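You operate a simulated robot arm through the tools that you are given. There is no shell and no other tool. Be economical: measure what you need, move in short steps, check, and stop when the job is done.

Carry out the task below with a simulated two-armed robot. There is one attempt and no reset: what you move stays moved.

JOB
Hold the blue tray on the top of the gauge bench steady with one hand and put the large grey pin in it with the other.

Only the result counts: the job must be done as asked and must still hold three seconds after the hand-in. Knocking over, shifting, dropping, spilling or breaking anything else fails it.

ROBOT AND FRAMES
Two 7-joint arms with two-finger parallel grippers on one trunk, on a base that drives. Base frame: it is fixed to the floor where the robot stands at the start and does not move with it; the origin is under the middle of the robot, x ahead of it, y to its left, z up; the surface under the hand at the start is at about z = 828. Readings come in mm, degrees, newtons and seconds.
The left shoulder is at the start at [20, 138, 1084], the right one opposite. With the tool pointing down near the work surface each hand reaches from about 160 to 500 mm from the robot's upright axis, wherever it stands, measured 20 degrees to its own side. Places, roughly: blue tray [1500, 250, 750]; large grey pin (5x5x5 cm) [500, -200, 300]. Payload 1.57 kg a hand.
The tool frame of a hand sits at the grasp point between the pads (the TCP): z along the fingers, y along the line on which they close. The tips reach 30 mm beyond it. The gripper opens to 80 mm. The fingers are 17 mm wide and 12 mm thick; the gripper's body (40 by 82 mm) begins 80 mm behind the TCP.
Orientation is that of the tool frame in the base frame, as a unit quaternion [x, y, z, w]. With the fingers straight down and closing along the base's y, the tool's x points along the base's -x, its y along +y and its z along -z.

CONTROLS
- The arms move only by the tool step_arm. It takes "left_series", "right_series" or both (then of equal length, played together; a hand with none holds still); each is a list of rows, each a list of 7 numbers: the gripper command, from -1 (shut) to 1 (fully open), values between in proportion, then the shift along the tool's x, y, z in units of 50 mm (1.0 is 50 mm), then the turn, a rotation vector about the tool's x, y, z in units of 4 degrees (1.0 is 4 degrees). In form: [[grip, tx, ty, tz, rx, ry, rz], ...]. A call has 1 to 8 rows; each row shifts and turns the commanded pose from where the row before left it, along the tool's axes as they then stand. A call with a number of a shift or a turn outside -1 to 1 is refused whole. A row lasts 0.2 s, in which the tool goes at most 50 mm and 8.6 degrees; a call with a longer step from one row to the next is refused whole, and so is a gripper value outside its range. A pose out of reach is approached as far as the arm can. The call stops where the force on the tool passes 40 N (or 10 N more than at its start, if that is more) or the arm is blocked; 0.2 s more then pass. The fingers move at their own pace (about 45 mm/s each) and stop on an object; they squeeze with about 42 N. The grip force told is the motor's: it shows also when the fingers shut on nothing. Time passes only in rows, and 0.2 s behind the last, so rows that do not move let the fingers close. It gives the time, the measured TCP pose, the force on the tool (base axes), the opening and the grip force at its end, in the units of the frame above (readings bear some noise), with the torque about the TCP (base axes, N m) and any sound that the robot's microphone picked up.
- Cameras (640 x 400 px; columns grow to the right, rows downward): "scene" is now at [182.2, -44, 994.2]; the picture's right is [-0.48, -0.88, 0.00], its down [-0.25, 0.14, -0.96] and it looks along [0.84, -0.46, -0.29] (base axes); focal length 214 px, centre (320, 200). "left" rides on the left gripper at [72, 7, -122] in its tool frame; the picture's right is [-0.09, 1.00, 0.00], its down [-0.84, -0.08, -0.54] and it looks along [-0.54, -0.05, 0.84] (tool axes); focal length 238 px, centre (320, 200). "right" rides on the right gripper at [72, -7, -122] in its tool frame; the picture's right is [0.09, 1.00, 0.00], its down [-0.84, 0.08, -0.54] and it looks along [-0.54, 0.05, 0.84] (tool axes); focal length 238 px, centre (320, 200). There is no depth. A picture from a camera that has moved, and an enlarged one, comes with that camera's place and axes in the base frame and with its lens.
- capture(camera): a new picture of that camera. The clock stands still meanwhile.
- lift_body(by): slides the trunk up (or, below 0, down) by that many mm; the arms and the scene camera ride with it, the base frame stays. It gives what a move gives, with no picture.
- steer(legs): drives the robot by 1 to 6 legs, each [ahead, left, turn to the left] in mm, mm and degrees, along the robot's own axes; the way and the turn of a leg run together, so that a leg with both is an arc; at most 1500 mm and 180 degrees a leg. The arms and the cameras ride along, it lands a little off, and it stops where it bumps. It gives what a move gives.
- head_to(pan, tilt): turns the head with the scene camera to pan (to the left, within 60 degrees either way) and tilt (down, from -29 to 69), counted from straight ahead of the robot. It gives what a move gives.
- inspect(camera, box): a new picture of the part [left, top, right, bottom] of that camera's present view, enlarged. The clock stands still meanwhile.
- job_done(): hands the job in; it is judged then, once.

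Go step by step. Nothing tells you exact positions but the pictures and the camera data: compare them with the known pose of the tool, close in by small moves and look again before you grip or let go. The budget is 120 turns and 108 pictures, counting those below and the enlarged ones. Unless the task says otherwise, let go and move clear before handing in, and close with one line.

The tools are called as name(argument=value, ...) on one line, values as JSON. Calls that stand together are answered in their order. step_arm: Moves the arms, as the interface text tells. Its arguments: {"type":"object","properties":{"left_series":{"type":"array"},"right_series":{"type":"array"}},"required":[]} The other tools are called the same way: lift_body (by) slides the trunk up or down; steer (legs) drives the base; head_to (pan, tilt) turns the head that bears the scene camera; capture (camera) takes a picture; inspect (camera, box) takes an enlarged picture of a part of a camera's view; job_done () hands the job in.

At the start:

```text
time: 0.0
left_eef_pos: [278.5, -16.9, 968.2]
left_tool_rot: [-0.001, 0.946, 0.0, -0.324]
left_ft_force: [0.5, -0.3, -0.1]
left_wrist_torque: [-0.01, -0.02, 0.03]
left_opening: 79.8
left_finger_force: 0.2
right_eef_pos: [200.9, -267.7, 933.2]
right_tool_rot: [0.003, 0.98, -0.076, -0.184]
right_ft_force: [0.1, -0.7, -0.1]
right_wrist_torque: [0.02, 0.02, 0.01]
right_opening: 80.3
right_finger_force: 0.0
trunk travel left (down, up): [-459.0, 781.0]
robot x, y, heading: [0.5, -3.1, -0.0]
head pan, tilt: [-28.5, 16.6]
```

scene: 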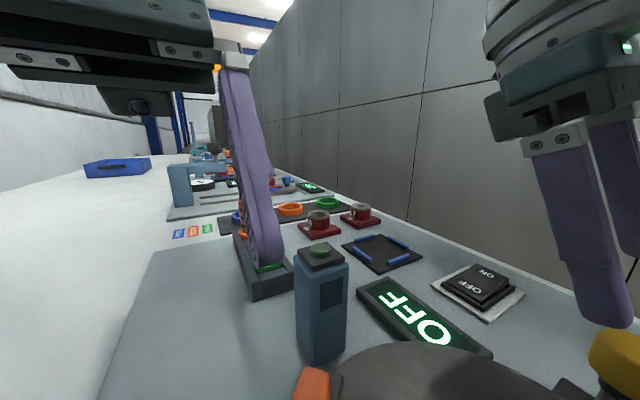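
right: 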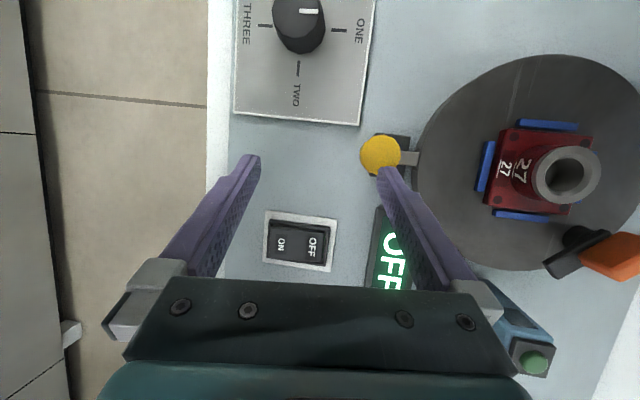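
left: 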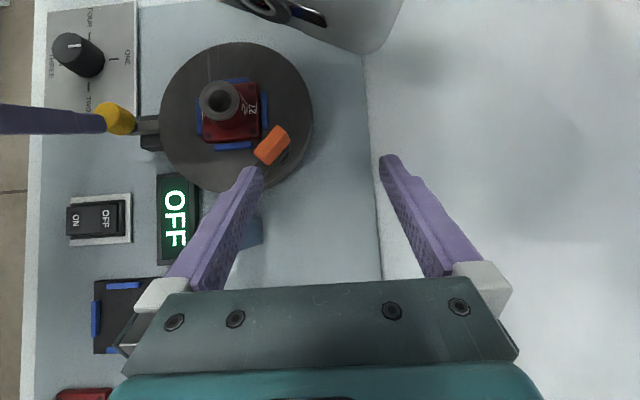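

I see a control panel on the bench ahead and the blue tray farther off to the left. I'll look around with the head before planning.

head_to(pan=0, tilt=30)

capture(camera="scene")

head_to(pan=50, tilt=30)

capture(camera="scene")

head_to(pan=-60, tilt=45)

capture(camera="scene")

```text
time: 0.9
left_eef_pos: [277.8, -17.3, 967.5]
left_tool_rot: [0.0, 0.946, -0.001, -0.324]
left_ft_force: [-0.2, -0.4, -0.2]
left_wrist_torque: [0.0, 0.03, 0.01]
left_opening: 80.0
left_finger_force: 0.0
right_eef_pos: [199.8, -267.6, 931.7]
right_tool_rot: [0.003, 0.98, -0.076, -0.185]
right_ft_force: [0.0, -0.4, 0.1]
right_wrist_torque: [-0.01, -0.03, -0.01]
right_opening: 79.8
right_finger_force: 0.0
trunk travel left (down, up): [-459.0, 781.0]
robot x, y, heading: [-4.9, 2.6, -0.2]
head pan, tilt: [0.0, 30.0]
```

```text
104 pictures are left
camera scene: at [190.6, 0.5, 972.7], right [0.0, -1.0, 0.0], down [-0.5, 0.0, -0.87], along [0.87, 0.0, -0.5], focal length 214 px, centre (320, 200)
```

scene: 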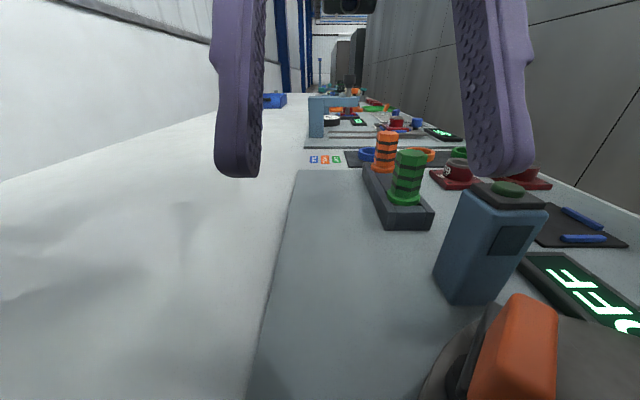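

```text
time: 2.1
left_eef_pos: [278.4, -17.8, 967.7]
left_tool_rot: [0.0, 0.946, 0.0, -0.325]
left_ft_force: [-0.4, -0.1, -0.7]
left_wrist_torque: [0.02, 0.0, 0.01]
left_opening: 79.9
left_finger_force: 0.0
right_eef_pos: [200.1, -268.2, 931.5]
right_tool_rot: [0.003, 0.98, -0.077, -0.184]
right_ft_force: [0.3, 0.3, 0.5]
right_wrist_torque: [0.0, -0.01, -0.02]
right_opening: 79.9
right_finger_force: 0.1
trunk travel left (down, up): [-459.0, 781.0]
robot x, y, heading: [-0.2, 1.9, -0.1]
head pan, tilt: [50.0, 30.0]
```

```text
103 pictures are left
camera scene: at [158.3, 69.8, 972.7], right [0.77, -0.64, 0.0], down [-0.32, -0.38, -0.87], along [0.56, 0.66, -0.5], focal length 214 px, centre (320, 200)
```

scene: 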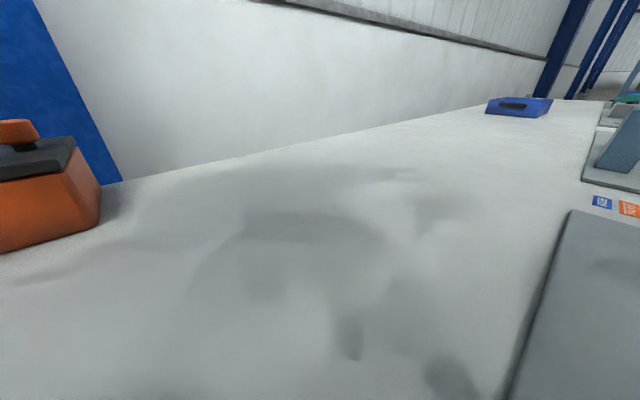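

```text
time: 4.0
left_eef_pos: [277.2, -17.5, 967.0]
left_tool_rot: [-0.001, 0.946, -0.001, -0.325]
left_ft_force: [0.7, -0.2, 0.0]
left_wrist_torque: [-0.01, 0.03, 0.04]
left_opening: 80.1
left_finger_force: 0.1
right_eef_pos: [200.3, -267.5, 930.8]
right_tool_rot: [0.003, 0.98, -0.077, -0.184]
right_ft_force: [-0.6, 0.6, -0.4]
right_wrist_torque: [0.02, 0.02, -0.02]
right_opening: 80.0
right_finger_force: 0.0
trunk travel left (down, up): [-459.0, 781.0]
robot x, y, heading: [0.8, 1.0, -0.0]
head pan, tilt: [-60.0, 45.0]
```

```text
102 pictures are left
camera scene: at [140.9, -69.8, 950.0], right [-0.87, -0.5, 0.0], down [-0.35, 0.61, -0.71], along [0.35, -0.61, -0.71], focal length 214 px, centre (320, 200)
```

scene: 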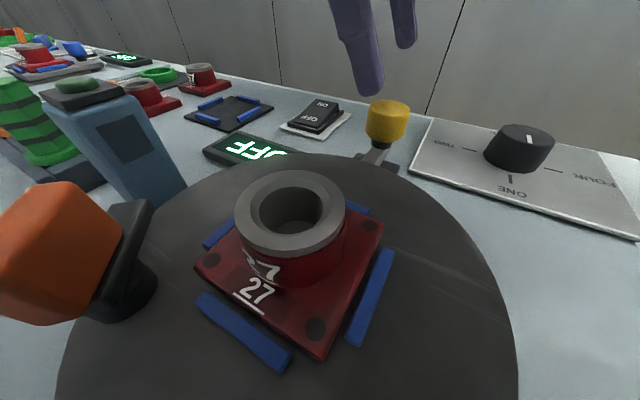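

The tray looks to be around x 1500–1800. I'll zoom in on the far part of the scene and look down for the pin.

head_to(pan=0, tilt=10)

inspect(camera="scene", box=[220, 100, 480, 260])

head_to(pan=0, tilt=69)

capture(camera="scene")

head_to(pan=60, tilt=60)

capture(camera="scene")

```text
time: 5.3
left_eef_pos: [279.6, -17.5, 967.4]
left_tool_rot: [-0.001, 0.946, -0.001, -0.325]
left_ft_force: [-0.7, 0.1, 0.4]
left_wrist_torque: [-0.03, -0.03, 0.0]
left_opening: 80.1
left_finger_force: 0.2
right_eef_pos: [201.2, -269.0, 932.3]
right_tool_rot: [0.002, 0.98, -0.076, -0.184]
right_ft_force: [0.8, -0.4, -0.1]
right_wrist_torque: [0.01, -0.03, 0.01]
right_opening: 80.3
right_finger_force: 0.1
trunk travel left (down, up): [-459.0, 781.0]
robot x, y, heading: [1.2, 2.1, -0.0]
head pan, tilt: [0.0, 10.0]
```

```text
2.46 times, centred on (350, 180) of scene
camera zoom: at [193.1, 0.5, 1004.9], right [0.0, -1.0, 0.0], down [-0.17, 0.0, -0.98], along [0.98, 0.0, -0.17], focal length 528 px, centre (246, 249)
```

zoom: 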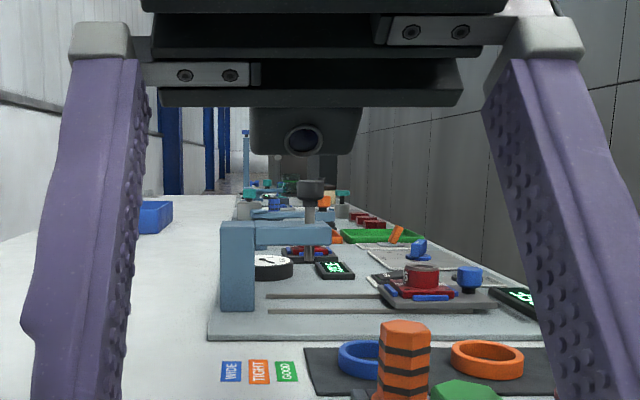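

```text
time: 6.6
left_eef_pos: [277.6, -17.8, 967.4]
left_tool_rot: [-0.001, 0.946, -0.001, -0.325]
left_ft_force: [0.1, 1.0, -0.5]
left_wrist_torque: [0.02, 0.0, 0.0]
left_opening: 80.0
left_finger_force: 0.1
right_eef_pos: [198.9, -267.8, 932.9]
right_tool_rot: [0.003, 0.98, -0.076, -0.184]
right_ft_force: [0.2, 0.6, 0.6]
right_wrist_torque: [0.06, -0.03, 0.03]
right_opening: 80.0
right_finger_force: 0.0
trunk travel left (down, up): [-459.0, 781.0]
robot x, y, heading: [-1.3, -0.6, 0.2]
head pan, tilt: [0.0, 68.8]
```

```text
100 pictures are left
camera scene: at [156.1, 0.6, 921.2], right [0.0, -1.0, 0.0], down [-0.93, 0.0, -0.36], along [0.36, 0.0, -0.93], focal length 214 px, centre (320, 200)
```

scene: 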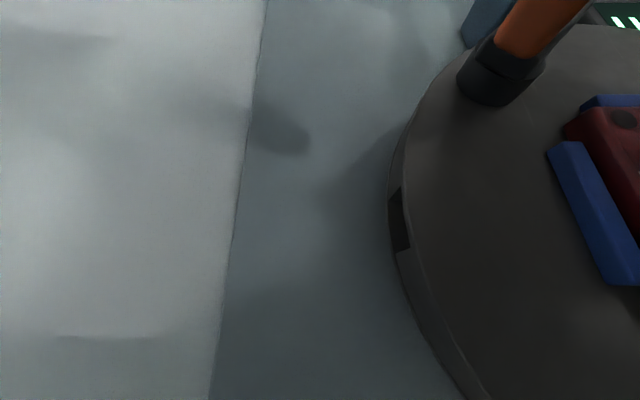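

```text
time: 7.9
left_eef_pos: [277.8, -18.3, 968.4]
left_tool_rot: [0.0, 0.946, 0.0, -0.324]
left_ft_force: [0.4, 0.0, -0.1]
left_wrist_torque: [-0.01, -0.02, 0.02]
left_opening: 79.7
left_finger_force: 0.2
right_eef_pos: [198.7, -267.8, 932.0]
right_tool_rot: [0.002, 0.98, -0.077, -0.184]
right_ft_force: [0.4, 0.6, -0.2]
right_wrist_torque: [-0.01, -0.01, 0.0]
right_opening: 80.0
right_finger_force: 0.0
trunk travel left (down, up): [-459.0, 781.0]
robot x, y, heading: [0.9, 2.4, -0.2]
head pan, tilt: [60.0, 60.0]
```

```text
99 pictures are left
camera scene: at [133.5, 58.3, 930.6], right [0.87, -0.5, 0.0], down [-0.43, -0.75, -0.5], along [0.25, 0.43, -0.87], focal length 214 px, centre (320, 200)
```

scene: 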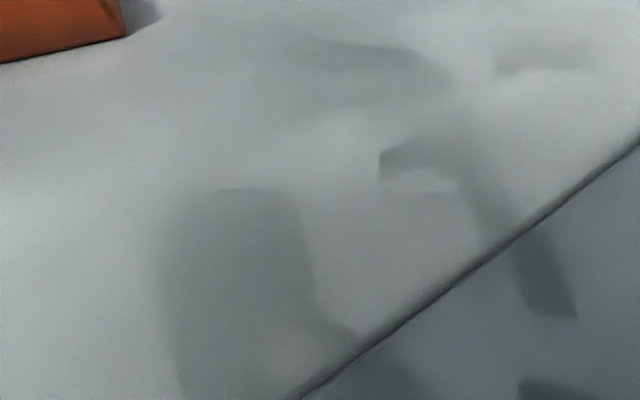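

The bench runs far ahead and its right edge is near y −375, with an aisle beyond. I'll raise the trunk, back off, and look at the bench from its end.

lift_body(by=200)

head_to(pan=0, tilt=50)

steer(legs=[[-600, 0, 0]])

capture(camera="scene")

head_to(pan=-50, tilt=35)

capture(camera="scene")

```text
time: 10.0
left_eef_pos: [277.9, -17.8, 1166.9]
left_tool_rot: [0.0, 0.946, 0.0, -0.325]
left_ft_force: [0.1, -0.2, 0.9]
left_wrist_torque: [0.01, 0.0, -0.01]
left_opening: 80.0
left_finger_force: 0.2
right_eef_pos: [199.2, -268.2, 1131.6]
right_tool_rot: [0.003, 0.98, -0.076, -0.184]
right_ft_force: [0.1, -0.9, -0.5]
right_wrist_torque: [-0.03, 0.01, 0.0]
right_opening: 80.2
right_finger_force: 0.0
trunk travel left (down, up): [-659.0, 581.0]
robot x, y, heading: [4.0, 1.1, 0.1]
head pan, tilt: [60.0, 60.0]
```

```text
time: 11.3
left_eef_pos: [278.2, -17.9, 1168.0]
left_tool_rot: [-0.001, 0.946, -0.001, -0.324]
left_ft_force: [-0.2, 0.2, 0.2]
left_wrist_torque: [0.0, 0.03, -0.01]
left_opening: 80.0
left_finger_force: 0.1
right_eef_pos: [200.1, -268.7, 1133.2]
right_tool_rot: [0.004, 0.98, -0.076, -0.185]
right_ft_force: [-0.1, 0.2, 0.8]
right_wrist_torque: [0.01, 0.01, 0.02]
right_opening: 79.8
right_finger_force: 0.0
trunk travel left (down, up): [-659.0, 581.0]
robot x, y, heading: [-1.5, -1.0, -0.0]
head pan, tilt: [0.0, 50.0]
```

```text
time: 14.7
left_eef_pos: [-312.3, -17.3, 1167.5]
left_tool_rot: [-0.002, 0.945, -0.001, -0.326]
left_ft_force: [0.1, 0.5, -0.2]
left_wrist_torque: [-0.02, 0.0, -0.01]
left_opening: 79.9
left_finger_force: 0.1
right_eef_pos: [-390.1, -268.3, 1132.1]
right_tool_rot: [0.002, 0.98, -0.076, -0.184]
right_ft_force: [0.4, -0.3, 0.5]
right_wrist_torque: [0.01, 0.02, 0.04]
right_opening: 80.1
right_finger_force: 0.1
trunk travel left (down, up): [-659.0, 581.0]
robot x, y, heading: [-592.1, -1.4, -0.1]
head pan, tilt: [0.0, 50.0]
```

```text
98 pictures are left
camera scene: at [-413.6, 0.5, 1143.1], right [0.0, -1.0, 0.0], down [-0.77, 0.0, -0.64], along [0.64, 0.0, -0.77], focal length 214 px, centre (320, 200)
```

scene: 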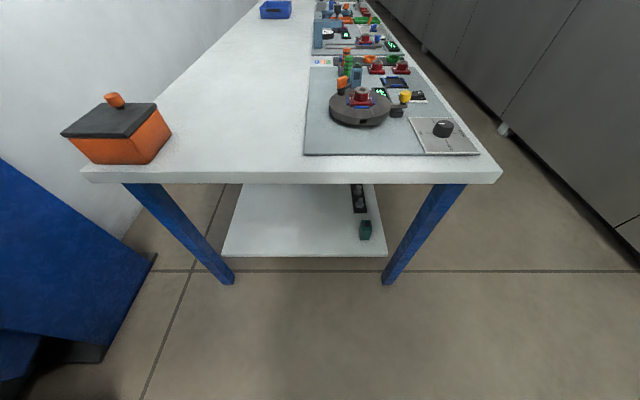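

```text
time: 15.9
left_eef_pos: [-313.0, -17.2, 1168.1]
left_tool_rot: [-0.002, 0.946, -0.001, -0.325]
left_ft_force: [-0.2, -0.1, 0.0]
left_wrist_torque: [-0.02, -0.01, -0.01]
left_opening: 80.2
left_finger_force: 0.0
right_eef_pos: [-391.0, -267.5, 1132.6]
right_tool_rot: [0.003, 0.98, -0.076, -0.185]
right_ft_force: [-0.6, 0.1, -0.1]
right_wrist_torque: [-0.04, 0.01, 0.02]
right_opening: 80.1
right_finger_force: 0.1
trunk travel left (down, up): [-659.0, 581.0]
robot x, y, heading: [-592.1, -2.4, 0.0]
head pan, tilt: [-50.0, 35.0]
```

```text
97 pictures are left
camera scene: at [-433.9, -66.9, 1164.8], right [-0.77, -0.64, 0.0], down [-0.37, 0.44, -0.82], along [0.53, -0.63, -0.57], focal length 214 px, centre (320, 200)
```

scene: 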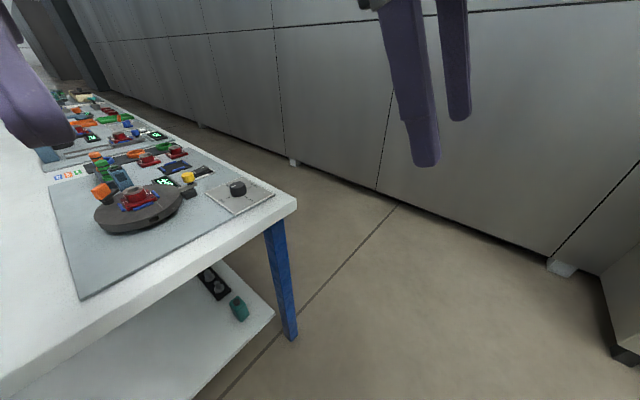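

It's a table with a lower shelf holding a dark rack and a teal object; the tray stands far back on the top. I'll zoom in on both.

head_to(pan=0, tilt=40)

inspect(camera="scene", box=[280, 200, 440, 300])

inspect(camera="scene", box=[240, 20, 400, 120])

```text
time: 17.1
left_eef_pos: [-312.4, -17.9, 1166.4]
left_tool_rot: [-0.002, 0.946, -0.002, -0.325]
left_ft_force: [0.4, -0.7, 0.7]
left_wrist_torque: [0.0, -0.01, -0.02]
left_opening: 80.1
left_finger_force: 0.2
right_eef_pos: [-390.8, -269.1, 1131.8]
right_tool_rot: [0.003, 0.98, -0.076, -0.185]
right_ft_force: [0.6, -0.5, 0.2]
right_wrist_torque: [0.0, -0.02, 0.01]
right_opening: 79.8
right_finger_force: 0.1
trunk travel left (down, up): [-659.0, 581.0]
robot x, y, heading: [-590.0, -1.0, 0.0]
head pan, tilt: [0.0, 40.0]
```

```text
4.00 times, centred on (360, 250) of scene
camera zoom: at [-405.6, 0.4, 1157.3], right [0.0, -1.0, 0.0], down [-0.64, 0.0, -0.77], along [0.77, 0.0, -0.64], focal length 858 px, centre (160, 0)
```

zoom: 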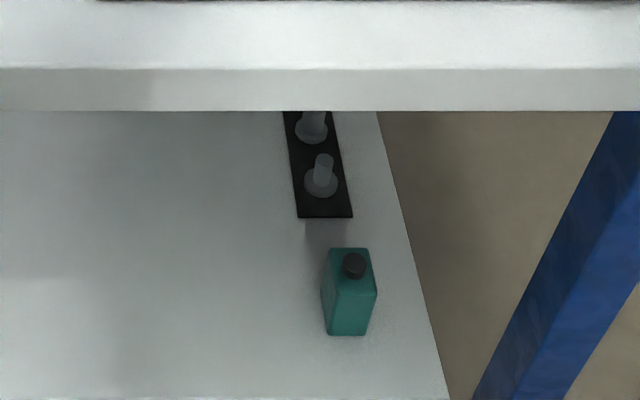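

```text
4.00 times, centred on (320, 70) of scene
camera zoom: at [-405.6, 0.4, 1157.3], right [0.0, -1.0, 0.0], down [-0.64, 0.0, -0.77], along [0.77, 0.0, -0.64], focal length 858 px, centre (320, 720)
```

zoom: 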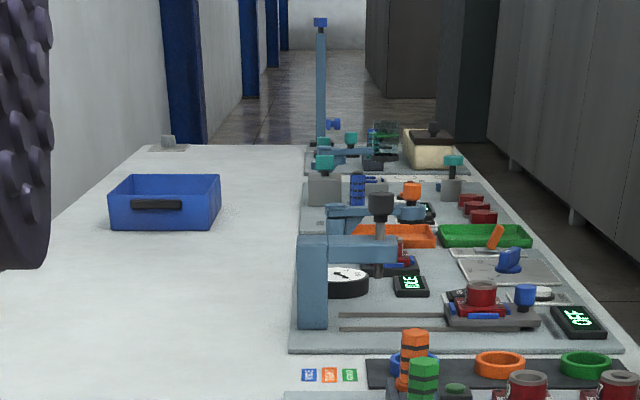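

The tray (front face ~x 1460, y 200–410) sits near the bench's left edge, and the pins are in a rack on the lower shelf near its right edge. I'll drive round into the right aisle and face the shelf.

steer(legs=[[0, -950, 0], [1050, 0, 0], [0, 0, 90]])

head_to(pan=0, tilt=45)

capture(camera="scene")

```text
time: 30.9
left_eef_pos: [463.3, -665.7, 1167.6]
left_tool_rot: [0.68, -0.658, 0.233, 0.226]
left_ft_force: [-0.9, -0.4, -0.3]
left_wrist_torque: [0.0, -0.05, 0.0]
left_opening: 79.9
left_finger_force: 0.0
right_eef_pos: [716.1, -736.2, 1132.5]
right_tool_rot: [0.701, -0.684, 0.186, 0.074]
right_ft_force: [0.4, 0.6, 0.5]
right_wrist_torque: [0.0, -0.02, 0.0]
right_opening: 80.0
right_finger_force: 0.1
trunk travel left (down, up): [-659.0, 581.0]
robot x, y, heading: [456.5, -943.8, 91.7]
head pan, tilt: [0.0, 40.0]
```

```text
time: 31.5
left_eef_pos: [463.7, -666.8, 1166.0]
left_tool_rot: [0.679, -0.658, 0.234, 0.226]
left_ft_force: [0.2, 0.1, -0.2]
left_wrist_torque: [0.01, -0.04, 0.01]
left_opening: 80.1
left_finger_force: 0.1
right_eef_pos: [715.7, -736.1, 1130.7]
right_tool_rot: [0.702, -0.683, 0.187, 0.073]
right_ft_force: [0.1, 0.1, -0.2]
right_wrist_torque: [0.0, -0.01, -0.01]
right_opening: 80.2
right_finger_force: 0.1
trunk travel left (down, up): [-659.0, 581.0]
robot x, y, heading: [455.0, -945.1, 91.6]
head pan, tilt: [0.0, 45.0]
```

```text
94 pictures are left
camera scene: at [449.0, -762.7, 1150.1], right [1.0, 0.03, 0.0], down [0.02, -0.71, -0.71], along [-0.02, 0.71, -0.71], focal length 214 px, centre (320, 200)
```

scene: 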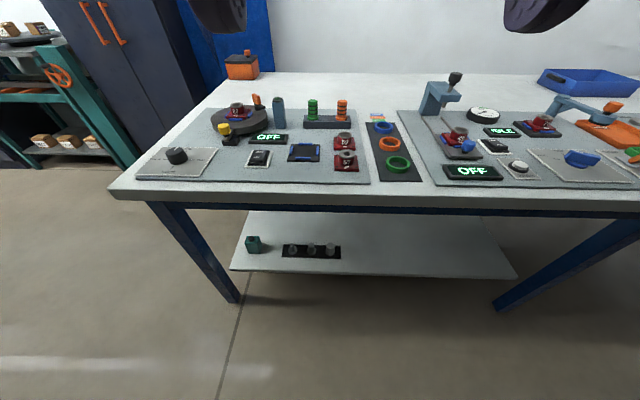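

The rack with three pins is on the shelf straight ahead. I'll lower the trunk to look under the tabletop.

lift_body(by=-640)

head_to(pan=0, tilt=25)

capture(camera="scene")

inspect(camera="scene", box=[220, 150, 420, 275])

```text
refused: -640 is not a number from -400 to 400
```

```text
time: 32.4
left_eef_pos: [463.9, -666.1, 1166.8]
left_tool_rot: [0.68, -0.658, 0.233, 0.226]
left_ft_force: [0.3, -0.1, 0.2]
left_wrist_torque: [0.01, 0.02, -0.01]
left_opening: 80.4
left_finger_force: 0.0
right_eef_pos: [716.0, -737.4, 1131.5]
right_tool_rot: [0.701, -0.684, 0.186, 0.074]
right_ft_force: [0.0, 0.0, -0.3]
right_wrist_torque: [0.01, -0.01, 0.02]
right_opening: 80.1
right_finger_force: 0.1
trunk travel left (down, up): [-659.0, 581.0]
robot x, y, heading: [457.3, -943.9, 92.0]
head pan, tilt: [0.0, 25.0]
```

```text
93 pictures are left
camera scene: at [448.7, -751.9, 1180.5], right [1.0, 0.03, 0.0], down [0.01, -0.42, -0.91], along [-0.03, 0.91, -0.42], focal length 214 px, centre (320, 200)
```

scene: 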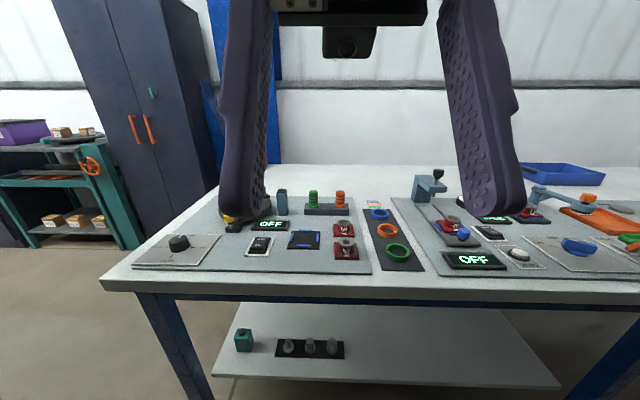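

```text
3.20 times, centred on (320, 212) of scene
camera zoom: at [448.7, -751.9, 1180.5], right [1.0, 0.03, 0.0], down [0.01, -0.42, -0.91], along [-0.03, 0.91, -0.42], focal length 686 px, centre (320, 160)
```

zoom: 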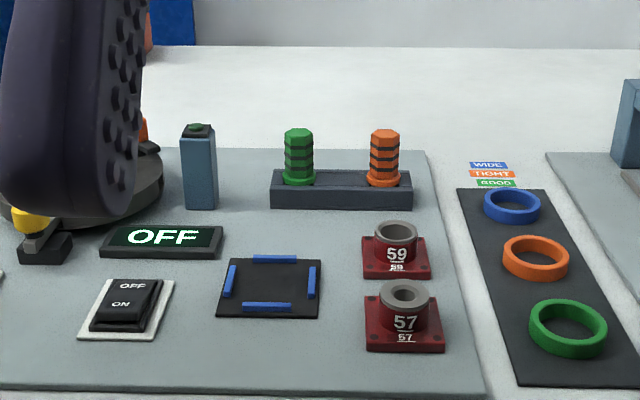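

lift_body(by=-400)

lift_body(by=-200)

capture(camera="scene")

inspect(camera="scene", box=[220, 150, 420, 275])

```text
time: 36.2
left_eef_pos: [463.9, -665.0, 767.0]
left_tool_rot: [0.68, -0.658, 0.234, 0.225]
left_ft_force: [0.4, 0.5, -0.4]
left_wrist_torque: [-0.01, 0.0, -0.01]
left_opening: 80.0
left_finger_force: 0.0
right_eef_pos: [715.7, -735.5, 731.6]
right_tool_rot: [0.701, -0.684, 0.186, 0.074]
right_ft_force: [-0.3, -0.8, -0.3]
right_wrist_torque: [-0.01, 0.0, 0.01]
right_opening: 80.1
right_finger_force: 0.1
trunk travel left (down, up): [-259.0, 981.0]
robot x, y, heading: [452.1, -943.9, 91.9]
head pan, tilt: [0.0, 25.0]
```

```text
time: 38.4
left_eef_pos: [462.1, -666.8, 568.2]
left_tool_rot: [0.68, -0.657, 0.234, 0.225]
left_ft_force: [0.4, 0.1, 0.4]
left_wrist_torque: [0.0, -0.04, -0.01]
left_opening: 80.3
left_finger_force: 0.1
right_eef_pos: [716.0, -736.1, 532.1]
right_tool_rot: [0.702, -0.684, 0.186, 0.073]
right_ft_force: [-0.2, 0.3, 0.3]
right_wrist_torque: [-0.03, -0.02, -0.04]
right_opening: 80.0
right_finger_force: 0.1
trunk travel left (down, up): [-59.0, 1181.0]
robot x, y, heading: [448.2, -949.3, 91.8]
head pan, tilt: [0.0, 25.0]
```

```text
91 pictures are left
camera scene: at [448.7, -751.9, 580.7], right [1.0, 0.03, 0.0], down [0.01, -0.42, -0.91], along [-0.03, 0.91, -0.42], focal length 214 px, centre (320, 200)
```

scene: 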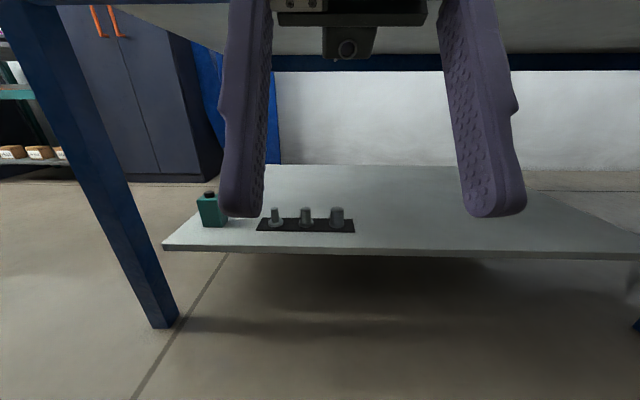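

```text
3.20 times, centred on (320, 212) of scene
camera zoom: at [448.7, -751.9, 580.7], right [1.0, 0.03, 0.0], down [0.01, -0.42, -0.91], along [-0.03, 0.91, -0.42], focal length 686 px, centre (320, 160)
```

zoom: 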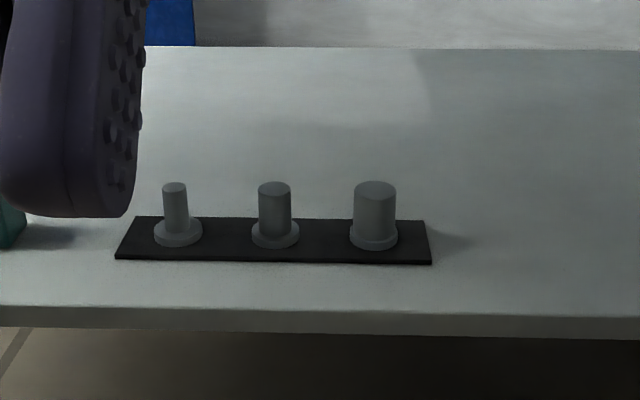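

The large pin is the rightmost one, at about (480, −212), base z≈250, top ≈300. I'll first straighten both tools downward here in the open.

step_arm(right_series=[[1, 0, 0, 0, -0.29, -0.66, 0], [1, 0, 0, 0, -0.29, -0.66, 0], [1, 0, 0, 0, -0.29, -0.66, 0], [1, 0, 0, 0, -0.29, -0.66, 0], [1, 0, 0, 0, -0.29, -0.66, 0], [1, 0, 0, 0, -0.29, -0.66, 0], [1, 0, 0, 0, -0.29, -0.66, 0], [1, 0, 0, 0, -0.29, -0.66, 0]], left_series=[[1, 0, 0, 0, 0, -1, 0], [1, 0, 0, 0, 0, -1, 0], [1, 0, 0, 0, 0, -1, 0], [1, 0, 0, 0, 0, -1, 0], [1, 0, 0, 0, 0, -1, 0], [1, 0, 0, 0, 0, -1, 0], [1, 0, 0, 0, 0, -1, 0], [1, 0, 0, 0, 0, -1, 0]])

lift_body(by=-55)

capture(camera="scene")

capture(camera="right")

```text
time: 40.2
left_eef_pos: [465.1, -676.3, 550.3]
left_tool_rot: [0.714, -0.696, 0.052, 0.06]
left_ft_force: [0.4, 0.0, -0.4]
left_wrist_torque: [0.02, -0.02, 0.02]
left_opening: 80.1
left_finger_force: 0.0
right_eef_pos: [715.3, -750.2, 517.2]
right_tool_rot: [0.717, -0.695, 0.033, 0.033]
right_ft_force: [-0.3, -0.3, 1.0]
right_wrist_torque: [0.01, -0.03, 0.03]
right_opening: 80.0
right_finger_force: 0.2
trunk travel left (down, up): [-59.0, 1181.0]
robot x, y, heading: [458.1, -946.4, 91.5]
head pan, tilt: [0.0, 25.0]
```

```text
time: 41.1
left_eef_pos: [464.5, -675.4, 495.5]
left_tool_rot: [0.713, -0.696, 0.051, 0.06]
left_ft_force: [-0.3, 0.2, -0.4]
left_wrist_torque: [0.01, -0.02, -0.02]
left_opening: 80.0
left_finger_force: 0.1
right_eef_pos: [715.9, -751.1, 462.2]
right_tool_rot: [0.716, -0.697, 0.031, 0.031]
right_ft_force: [0.6, 0.3, 0.9]
right_wrist_torque: [0.03, -0.02, -0.01]
right_opening: 80.1
right_finger_force: 0.1
trunk travel left (down, up): [-4.0, 1236.0]
robot x, y, heading: [457.6, -943.9, 91.9]
head pan, tilt: [0.0, 25.0]
```

```text
89 pictures are left
camera scene: at [448.7, -751.8, 525.6], right [1.0, 0.03, 0.0], down [0.01, -0.42, -0.91], along [-0.03, 0.91, -0.42], focal length 214 px, centre (320, 200)
```

scene: 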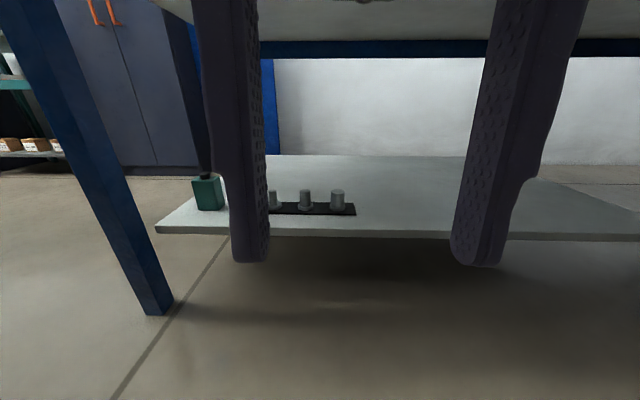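

```text
88 pictures are left
camera right: at [726.3, -811.5, 589.6], right [-0.99, -0.12, 0.01], down [-0.1, 0.88, 0.47], along [-0.06, 0.46, -0.88], focal length 238 px, centre (320, 200)
```

right: 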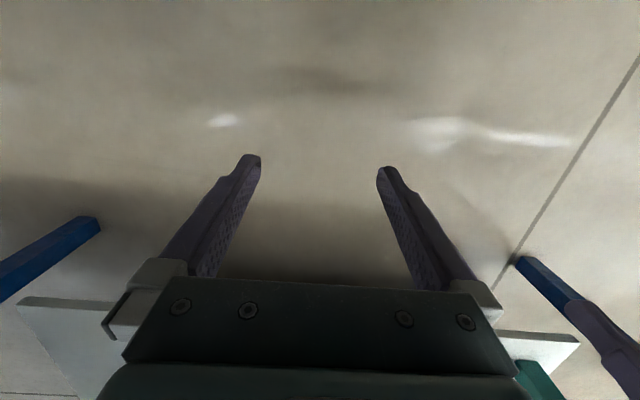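

Next I drive left and forward so the pin is within the right hand's reach.

steer(legs=[[0, 135, -1.8], [270, 0, 0]])

capture(camera="scene")

```text
time: 44.0
left_eef_pos: [334.1, -404.7, 493.2]
left_tool_rot: [0.706, -0.704, 0.053, 0.061]
left_ft_force: [0.0, 1.1, -0.1]
left_wrist_torque: [0.0, -0.02, -0.01]
left_opening: 80.1
left_finger_force: 0.0
right_eef_pos: [584.1, -487.1, 460.4]
right_tool_rot: [-0.706, 0.707, -0.032, -0.032]
right_ft_force: [0.2, 0.2, 1.2]
right_wrist_torque: [-0.04, 0.02, 0.01]
right_opening: 80.1
right_finger_force: 0.0
trunk travel left (down, up): [-4.0, 1236.0]
robot x, y, heading: [316.8, -671.4, 90.3]
head pan, tilt: [0.0, 25.0]
```

```text
87 pictures are left
camera scene: at [316.8, -482.3, 523.3], right [1.0, 0.0, 0.0], down [0.0, -0.42, -0.91], along [0.0, 0.91, -0.42], focal length 214 px, centre (320, 200)
```

scene: 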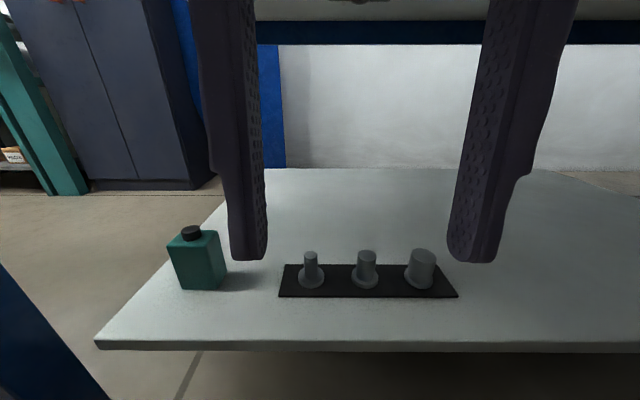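

The pin reads at about (479, −213). I'll bring the right hand above it and check with its camera.

step_arm(right_series=[[1, -0.78, 0.3, 0.15, 0, -0.19, 0], [1, -0.78, 0.3, 0.15, 0, -0.19, 0], [1, -0.78, 0.3, 0.15, 0, -0.19, 0], [1, -0.78, 0.3, 0.15, 0, -0.19, 0], [1, -0.78, 0.3, 0.15, 0, -0.19, 0], [1, -0.78, 0.3, 0.15, 0, -0.19, 0], [1, -0.78, 0.3, 0.15, 0, -0.19, 0], [1, 0, 0, 0, 0, 0, 0]])

capture(camera="right")

capture(camera="scene")

```text
time: 45.8
left_eef_pos: [333.3, -405.7, 493.1]
left_tool_rot: [0.706, -0.703, 0.054, 0.061]
left_ft_force: [0.8, -0.1, 0.0]
left_wrist_torque: [0.02, 0.0, -0.03]
left_opening: 80.0
left_finger_force: 0.0
right_eef_pos: [479.6, -217.8, 393.9]
right_tool_rot: [0.707, -0.707, -0.001, 0.0]
right_ft_force: [1.8, 0.5, 0.7]
right_wrist_torque: [-0.01, -0.02, 0.0]
right_opening: 80.1
right_finger_force: 0.0
trunk travel left (down, up): [-4.0, 1236.0]
robot x, y, heading: [317.8, -674.7, 90.4]
head pan, tilt: [0.0, 25.0]
```

```text
86 pictures are left
camera right: at [488.3, -290.6, 514.8], right [-1.0, -0.09, 0.0], down [-0.08, 0.84, 0.54], along [-0.05, 0.54, -0.84], focal length 238 px, centre (320, 200)
```

right: 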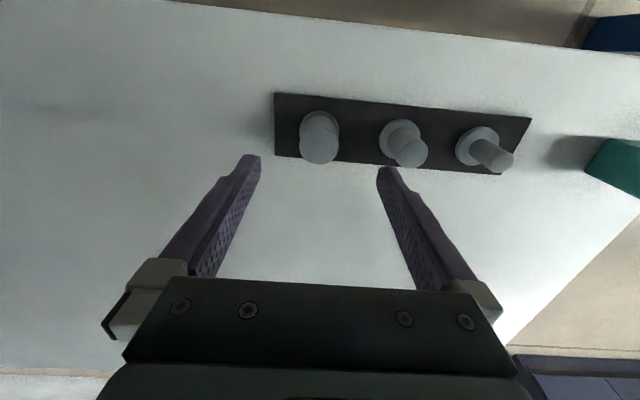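

```text
85 pictures are left
camera scene: at [316.8, -482.3, 523.3], right [1.0, 0.0, 0.0], down [0.0, -0.42, -0.91], along [0.0, 0.91, -0.42], focal length 214 px, centre (320, 200)
```

scene: 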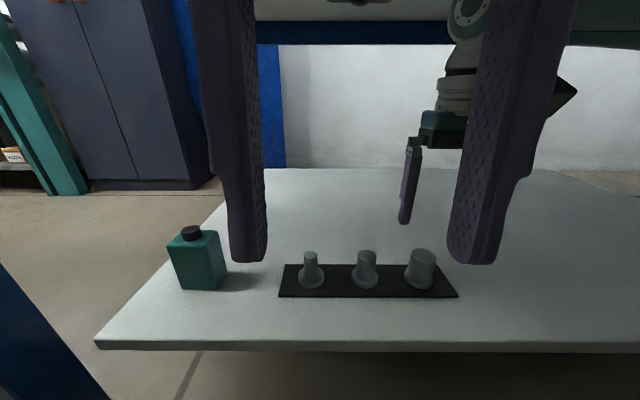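

The hand is almost centred above the pin (pin ≈ 482, −213). I'll correct a few mm, go down to z≈299 and look before closing.

step_arm(right_series=[[0.6, -0.1, -0.05, 0.4, 0, 0, 0], [0.6, 0, 0, 0.6, 0, 0, 0], [0.6, 0, 0, 0.6, 0, 0, 0], [0.6, 0, 0, 0.3, 0, 0, 0], [0.6, 0, 0, 0, 0, 0, 0]])

capture(camera="right")

inspect(camera="scene", box=[340, 200, 500, 300])

```text
time: 47.0
left_eef_pos: [333.4, -405.4, 491.4]
left_tool_rot: [0.706, -0.703, 0.055, 0.061]
left_ft_force: [-0.1, 0.2, -0.3]
left_wrist_torque: [0.02, -0.03, -0.01]
left_opening: 79.8
left_finger_force: 0.0
right_eef_pos: [482.1, -212.9, 297.3]
right_tool_rot: [0.707, -0.707, 0.0, -0.001]
right_ft_force: [0.2, -0.2, 0.2]
right_wrist_torque: [-0.01, 0.03, -0.02]
right_opening: 64.1
right_finger_force: 0.1
trunk travel left (down, up): [-4.0, 1236.0]
robot x, y, heading: [314.8, -672.8, 90.6]
head pan, tilt: [0.0, 25.0]
```

```text
84 pictures are left
camera right: at [489.8, -285.1, 419.2], right [-1.0, -0.09, 0.0], down [-0.08, 0.84, 0.54], along [-0.05, 0.54, -0.84], focal length 238 px, centre (320, 200)
```

right: 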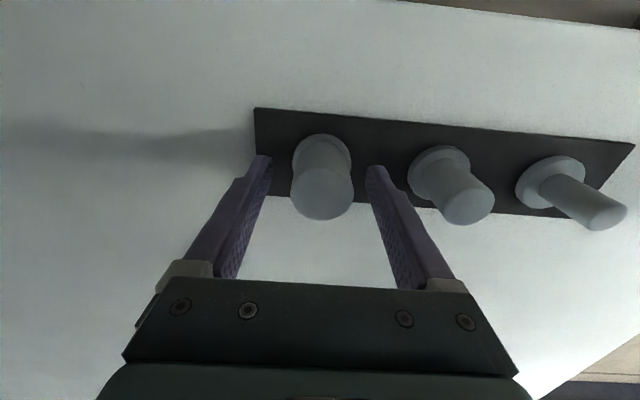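

```text
4.00 times, centred on (420, 250) of scene
camera zoom: at [316.8, -482.3, 523.3], right [1.0, 0.0, 0.0], down [0.0, -0.42, -0.91], along [0.0, 0.91, -0.42], focal length 858 px, centre (-80, 0)
```

zoom: 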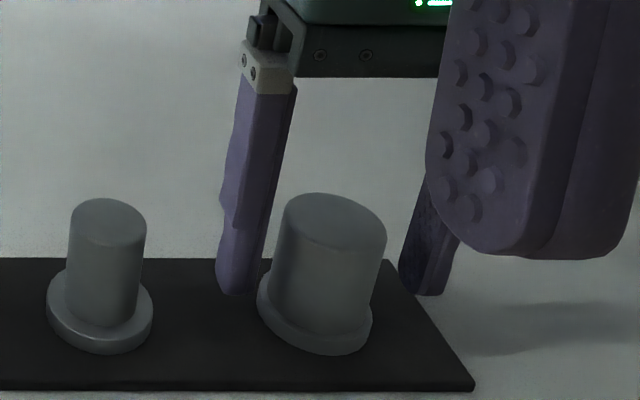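

Fingers straddle the pin correctly. Closing and then lifting slightly.

step_arm(right_series=[[-1, 0, 0, 0, 0, 0, 0], [-1, 0, 0, 0, 0, 0, 0], [-1, 0, 0, 0, 0, 0, 0], [-1, 0, 0, 0, 0, 0, 0]])

step_arm(right_series=[[-1, 0, 0, -0.4, 0, 0, 0], [-1, 0, 0, -0.6, 0, 0, 0], [-1, 0, 0, -0.6, 0, 0, 0], [-1, 0, 0, -0.4, 0, 0, 0], [-1, 0, 0, 0, 0, 0, 0]])

capture(camera="right")

```text
time: 48.0
left_eef_pos: [332.1, -405.2, 491.5]
left_tool_rot: [0.706, -0.703, 0.054, 0.061]
left_ft_force: [-0.5, 1.0, 0.3]
left_wrist_torque: [0.0, 0.02, 0.02]
left_opening: 79.8
left_finger_force: 0.1
right_eef_pos: [482.7, -211.0, 298.0]
right_tool_rot: [0.707, -0.707, -0.001, 0.0]
right_ft_force: [-1.3, -1.0, 0.9]
right_wrist_torque: [-0.06, 0.05, 0.0]
right_opening: 36.7
right_finger_force: 35.1
trunk travel left (down, up): [-4.0, 1236.0]
robot x, y, heading: [318.4, -672.9, 90.2]
head pan, tilt: [0.0, 25.0]
```

```text
time: 49.2
left_eef_pos: [331.8, -406.5, 492.0]
left_tool_rot: [0.706, -0.703, 0.054, 0.061]
left_ft_force: [0.3, 0.4, -1.0]
left_wrist_torque: [-0.04, 0.03, 0.02]
left_opening: 80.1
left_finger_force: 0.0
right_eef_pos: [480.8, -212.1, 399.9]
right_tool_rot: [0.707, -0.707, -0.001, -0.001]
right_ft_force: [-0.2, -0.2, -1.2]
right_wrist_torque: [0.0, 0.04, -0.01]
right_opening: 36.8
right_finger_force: 41.6
trunk travel left (down, up): [-4.0, 1236.0]
robot x, y, heading: [317.4, -676.4, 90.1]
head pan, tilt: [0.0, 25.0]
```

```text
82 pictures are left
camera right: at [489.9, -284.8, 521.3], right [-1.0, -0.09, 0.0], down [-0.08, 0.84, 0.54], along [-0.05, 0.54, -0.84], focal length 238 px, centre (320, 200)
```

right: 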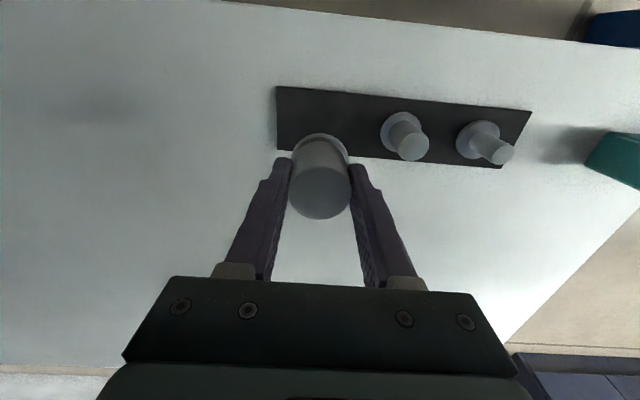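

The large pin is held (opening 36.7 mm). I'll retract the arm, back out of the shelf, and raise the trunk.

step_arm(right_series=[[-1, 0.7, -0.1, -0.2, 0, 0, 0], [-1, 0.8, -0.1, -0.2, 0, 0, 0], [-1, 0.8, -0.1, -0.2, 0, 0, 0], [-1, 0.8, -0.1, -0.2, 0, 0, 0], [-1, 0.8, -0.1, -0.2, 0, 0, 0], [-1, 0.3, 0, 0, 0, 0, 0]])

steer(legs=[[-300, 0, 0]])

lift_body(by=400)

lift_body(by=300)

head_to(pan=-50, tilt=30)

capture(camera="scene")

```text
time: 50.6
left_eef_pos: [333.9, -405.7, 492.3]
left_tool_rot: [0.706, -0.704, 0.054, 0.062]
left_ft_force: [-0.3, -0.7, 0.3]
left_wrist_torque: [0.02, -0.02, -0.05]
left_opening: 79.9
left_finger_force: 0.0
right_eef_pos: [507.4, -423.4, 448.9]
right_tool_rot: [-0.706, 0.708, 0.0, 0.0]
right_ft_force: [-0.4, -0.2, -0.8]
right_wrist_torque: [-0.01, -0.03, -0.01]
right_opening: 36.9
right_finger_force: 41.9
trunk travel left (down, up): [-4.0, 1236.0]
robot x, y, heading: [316.4, -673.4, 90.5]
head pan, tilt: [0.0, 25.0]
```

```text
time: 51.9
left_eef_pos: [333.9, -401.2, 492.3]
left_tool_rot: [0.707, -0.704, 0.048, 0.056]
left_ft_force: [-0.5, 0.2, -1.3]
left_wrist_torque: [0.0, -0.02, -0.02]
left_opening: 80.2
left_finger_force: 0.0
right_eef_pos: [507.5, -417.4, 448.0]
right_tool_rot: [-0.707, 0.708, 0.007, 0.008]
right_ft_force: [-1.1, -0.7, -1.6]
right_wrist_torque: [-0.06, 0.0, -0.01]
right_opening: 36.7
right_finger_force: 42.3
trunk travel left (down, up): [-4.0, 1236.0]
robot x, y, heading: [323.2, -697.6, 90.3]
head pan, tilt: [0.0, 25.0]
stopped in leg 1: the robot was blocked; the commanded pose is now the measured one
```

```text
time: 55.9
left_eef_pos: [332.4, -422.3, 492.8]
left_tool_rot: [0.707, -0.703, 0.054, 0.06]
left_ft_force: [0.4, -0.5, 0.8]
left_wrist_torque: [-0.01, -0.02, 0.01]
left_opening: 80.0
left_finger_force: 0.1
right_eef_pos: [506.8, -440.0, 447.5]
right_tool_rot: [-0.706, 0.708, 0.001, 0.002]
right_ft_force: [0.2, -0.4, -2.1]
right_wrist_torque: [-0.01, 0.01, 0.0]
right_opening: 36.7
right_finger_force: 42.3
trunk travel left (down, up): [4.0, 1244.0]
robot x, y, heading: [316.2, -696.5, 90.5]
head pan, tilt: [0.0, 25.0]
stopped: the arm was blocked; the commanded pose is now the measured one
```

```text
time: 57.3
left_eef_pos: [301.7, -454.4, 547.8]
left_tool_rot: [0.709, -0.688, 0.041, 0.149]
left_ft_force: [-0.1, 0.5, -0.1]
left_wrist_torque: [-0.05, -0.03, 0.01]
left_opening: 80.0
left_finger_force: 0.2
right_eef_pos: [501.9, -456.6, 557.5]
right_tool_rot: [0.708, -0.706, 0.002, 0.004]
right_ft_force: [-0.4, 0.0, -1.8]
right_wrist_torque: [-0.02, -0.01, -0.02]
right_opening: 36.8
right_finger_force: 42.1
trunk travel left (down, up): [-111.0, 1129.0]
robot x, y, heading: [317.4, -699.6, 90.4]
head pan, tilt: [0.0, 25.0]
stopped: the arm was blocked; the commanded pose is now the measured one
```

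```text
time: 58.5
left_eef_pos: [302.5, -450.7, 547.6]
left_tool_rot: [0.708, -0.69, 0.039, 0.147]
left_ft_force: [0.5, 0.1, -0.2]
left_wrist_torque: [-0.03, 0.02, 0.0]
left_opening: 80.3
left_finger_force: 0.1
right_eef_pos: [501.9, -454.6, 555.1]
right_tool_rot: [0.707, -0.707, 0.001, 0.003]
right_ft_force: [-0.9, 0.5, -2.1]
right_wrist_torque: [0.0, 0.03, 0.01]
right_opening: 36.7
right_finger_force: 41.9
trunk travel left (down, up): [-111.0, 1129.0]
robot x, y, heading: [316.3, -697.8, 90.3]
head pan, tilt: [-50.0, 30.0]
```

```text
81 pictures are left
camera scene: at [381.0, -548.1, 623.1], right [0.65, -0.76, 0.0], down [-0.38, -0.33, -0.86], along [0.66, 0.56, -0.51], focal length 214 px, centre (320, 200)
```

scene: 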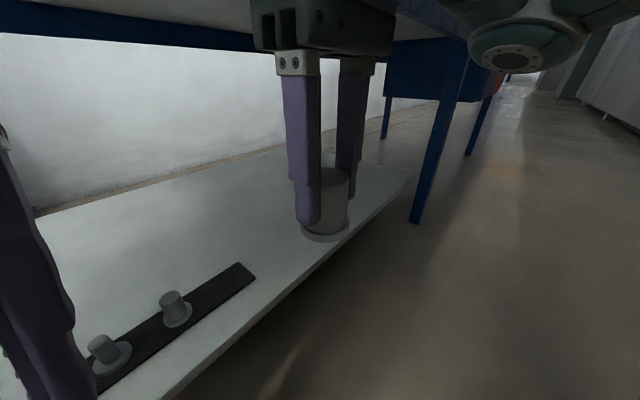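

Backing out and lifting were blocked: an arm link is catching under the tabletop. I'll lower the trunk again and look at the arms near the bench underside.

lift_body(by=-105)

head_to(pan=35, tilt=-20)

capture(camera="scene")

head_to(pan=-35, tilt=-20)

capture(camera="scene")

```text
time: 59.9
left_eef_pos: [306.7, -440.8, 444.8]
left_tool_rot: [0.709, -0.69, 0.037, 0.142]
left_ft_force: [-0.1, -0.1, 0.5]
left_wrist_torque: [-0.03, -0.02, 0.0]
left_opening: 79.9
left_finger_force: 0.1
right_eef_pos: [505.8, -446.0, 452.4]
right_tool_rot: [0.707, -0.707, -0.001, -0.001]
right_ft_force: [0.2, 0.0, -2.8]
right_wrist_torque: [-0.03, 0.01, 0.0]
right_opening: 36.7
right_finger_force: 42.0
trunk travel left (down, up): [-6.0, 1234.0]
robot x, y, heading: [317.2, -694.5, 90.4]
head pan, tilt: [-50.0, 30.0]
```

```text
time: 61.5
left_eef_pos: [307.1, -439.6, 445.6]
left_tool_rot: [0.709, -0.69, 0.037, 0.142]
left_ft_force: [-2.9, 3.7, 3.6]
left_wrist_torque: [-0.78, -0.61, -0.12]
left_opening: 80.3
left_finger_force: 0.0
right_eef_pos: [507.0, -444.7, 451.4]
right_tool_rot: [-0.707, 0.707, 0.001, 0.001]
right_ft_force: [0.1, 0.1, -2.7]
right_wrist_torque: [-0.03, 0.01, -0.01]
right_opening: 37.2
right_finger_force: 42.1
trunk travel left (down, up): [-6.0, 1234.0]
robot x, y, heading: [316.9, -696.9, 90.5]
head pan, tilt: [35.0, -20.0]
```

```text
80 pictures are left
camera scene: at [273.0, -534.4, 597.1], right [0.82, 0.57, 0.0], down [-0.2, 0.28, -0.94], along [-0.54, 0.77, 0.34], focal length 214 px, centre (320, 200)
```

scene: 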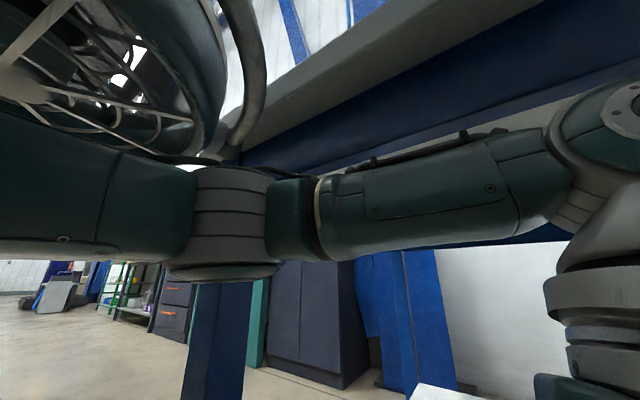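

```text
time: 62.9
left_eef_pos: [307.8, -441.5, 445.7]
left_tool_rot: [0.709, -0.689, 0.036, 0.143]
left_ft_force: [-1.3, -1.0, -0.1]
left_wrist_torque: [-0.03, 0.0, 0.0]
left_opening: 80.0
left_finger_force: 0.1
right_eef_pos: [506.6, -443.9, 452.1]
right_tool_rot: [-0.707, 0.708, 0.001, 0.0]
right_ft_force: [0.1, 0.4, -1.7]
right_wrist_torque: [-0.03, 0.02, 0.01]
right_opening: 36.7
right_finger_force: 41.8
trunk travel left (down, up): [-6.0, 1234.0]
robot x, y, heading: [319.2, -697.2, 90.4]
head pan, tilt: [-35.0, -20.0]
```

```text
79 pictures are left
camera scene: at [359.7, -534.3, 597.1], right [0.82, -0.57, 0.0], down [0.19, 0.28, -0.94], along [0.53, 0.77, 0.34], focal length 214 px, centre (320, 200)
```

scene: 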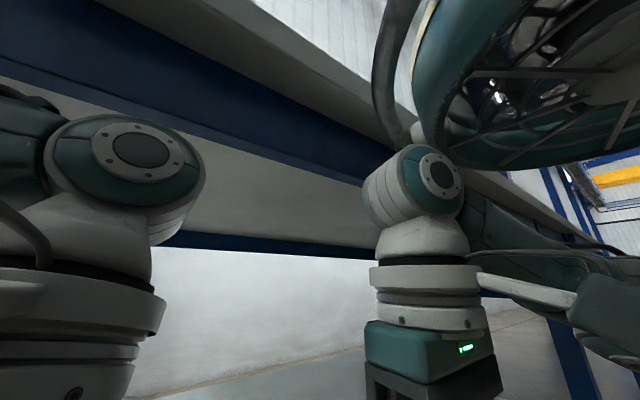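

The left wrist sits right under the edge beam. I'll lower the left hand and draw it back before reversing.

step_arm(left_series=[[1, 0, 0, 0.6, 0, 0, 0], [1, 0, 0, 0.6, 0, 0, 0], [1, 0, 0, 0.6, 0, 0, 0], [1, 0.5, 0, 0.3, 0, 0, 0], [1, 0.5, 0, 0, 0, 0, 0], [1, 0, 0, 0, 0, 0, 0]])

head_to(pan=10, tilt=-25)

capture(camera="scene")

```text
time: 63.2
left_eef_pos: [306.0, -442.4, 431.6]
left_tool_rot: [0.713, -0.686, 0.04, 0.138]
left_ft_force: [7.0, 5.7, 8.3]
left_wrist_torque: [-1.09, 0.82, 0.25]
left_opening: 79.7
left_finger_force: 0.1
right_eef_pos: [504.8, -445.4, 453.0]
right_tool_rot: [0.707, -0.707, -0.001, 0.0]
right_ft_force: [0.3, -0.5, -2.3]
right_wrist_torque: [-0.02, 0.0, 0.03]
right_opening: 36.8
right_finger_force: 41.7
trunk travel left (down, up): [-6.0, 1234.0]
robot x, y, heading: [315.1, -699.0, 90.1]
head pan, tilt: [-35.0, -20.0]
stopped in row 1 (left hand): the force on the tool passed its limit at 80 N (the readings are from after the stop); the commanded pose is now the measured one
```

```text
time: 64.4
left_eef_pos: [305.9, -442.7, 430.7]
left_tool_rot: [0.713, -0.686, 0.04, 0.138]
left_ft_force: [-0.2, -0.4, 0.0]
left_wrist_torque: [-0.02, -0.01, 0.01]
left_opening: 79.9
left_finger_force: 0.1
right_eef_pos: [506.6, -445.8, 453.0]
right_tool_rot: [-0.707, 0.707, 0.0, 0.001]
right_ft_force: [0.6, 0.5, -1.7]
right_wrist_torque: [0.0, 0.02, -0.02]
right_opening: 36.7
right_finger_force: 42.2
trunk travel left (down, up): [-6.0, 1234.0]
robot x, y, heading: [318.5, -698.1, 90.4]
head pan, tilt: [10.0, -25.0]
```

```text
78 pictures are left
camera scene: at [303.9, -527.0, 603.6], right [0.98, 0.18, 0.0], down [-0.08, 0.42, -0.91], along [-0.16, 0.89, 0.42], focal length 214 px, centre (320, 200)
```

scene: 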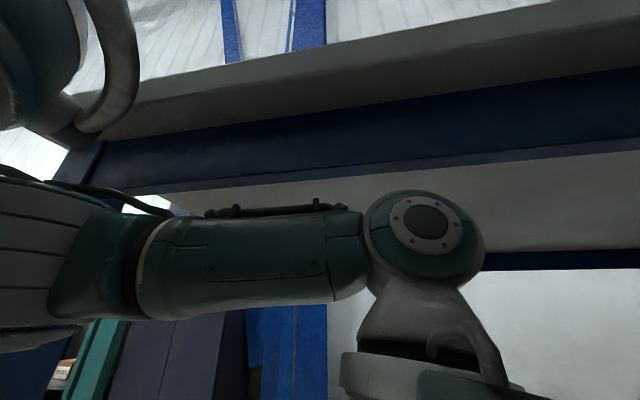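

The left wrist now sits below the beam, though its camera is close to the robot's own head. I'll reverse in short legs.

steer(legs=[[-60, 0, 0]])

```text
time: 65.3
left_eef_pos: [306.9, -494.2, 431.8]
left_tool_rot: [0.712, -0.687, 0.04, 0.137]
left_ft_force: [0.8, 0.3, 0.6]
left_wrist_torque: [-0.02, 0.01, 0.03]
left_opening: 79.8
left_finger_force: 0.2
right_eef_pos: [505.6, -497.0, 453.5]
right_tool_rot: [0.707, -0.707, -0.002, -0.002]
right_ft_force: [-0.5, -0.2, -1.8]
right_wrist_torque: [-0.03, -0.03, -0.03]
right_opening: 36.8
right_finger_force: 41.8
trunk travel left (down, up): [-6.0, 1234.0]
robot x, y, heading: [320.6, -752.9, 90.4]
head pan, tilt: [10.0, -25.0]
```

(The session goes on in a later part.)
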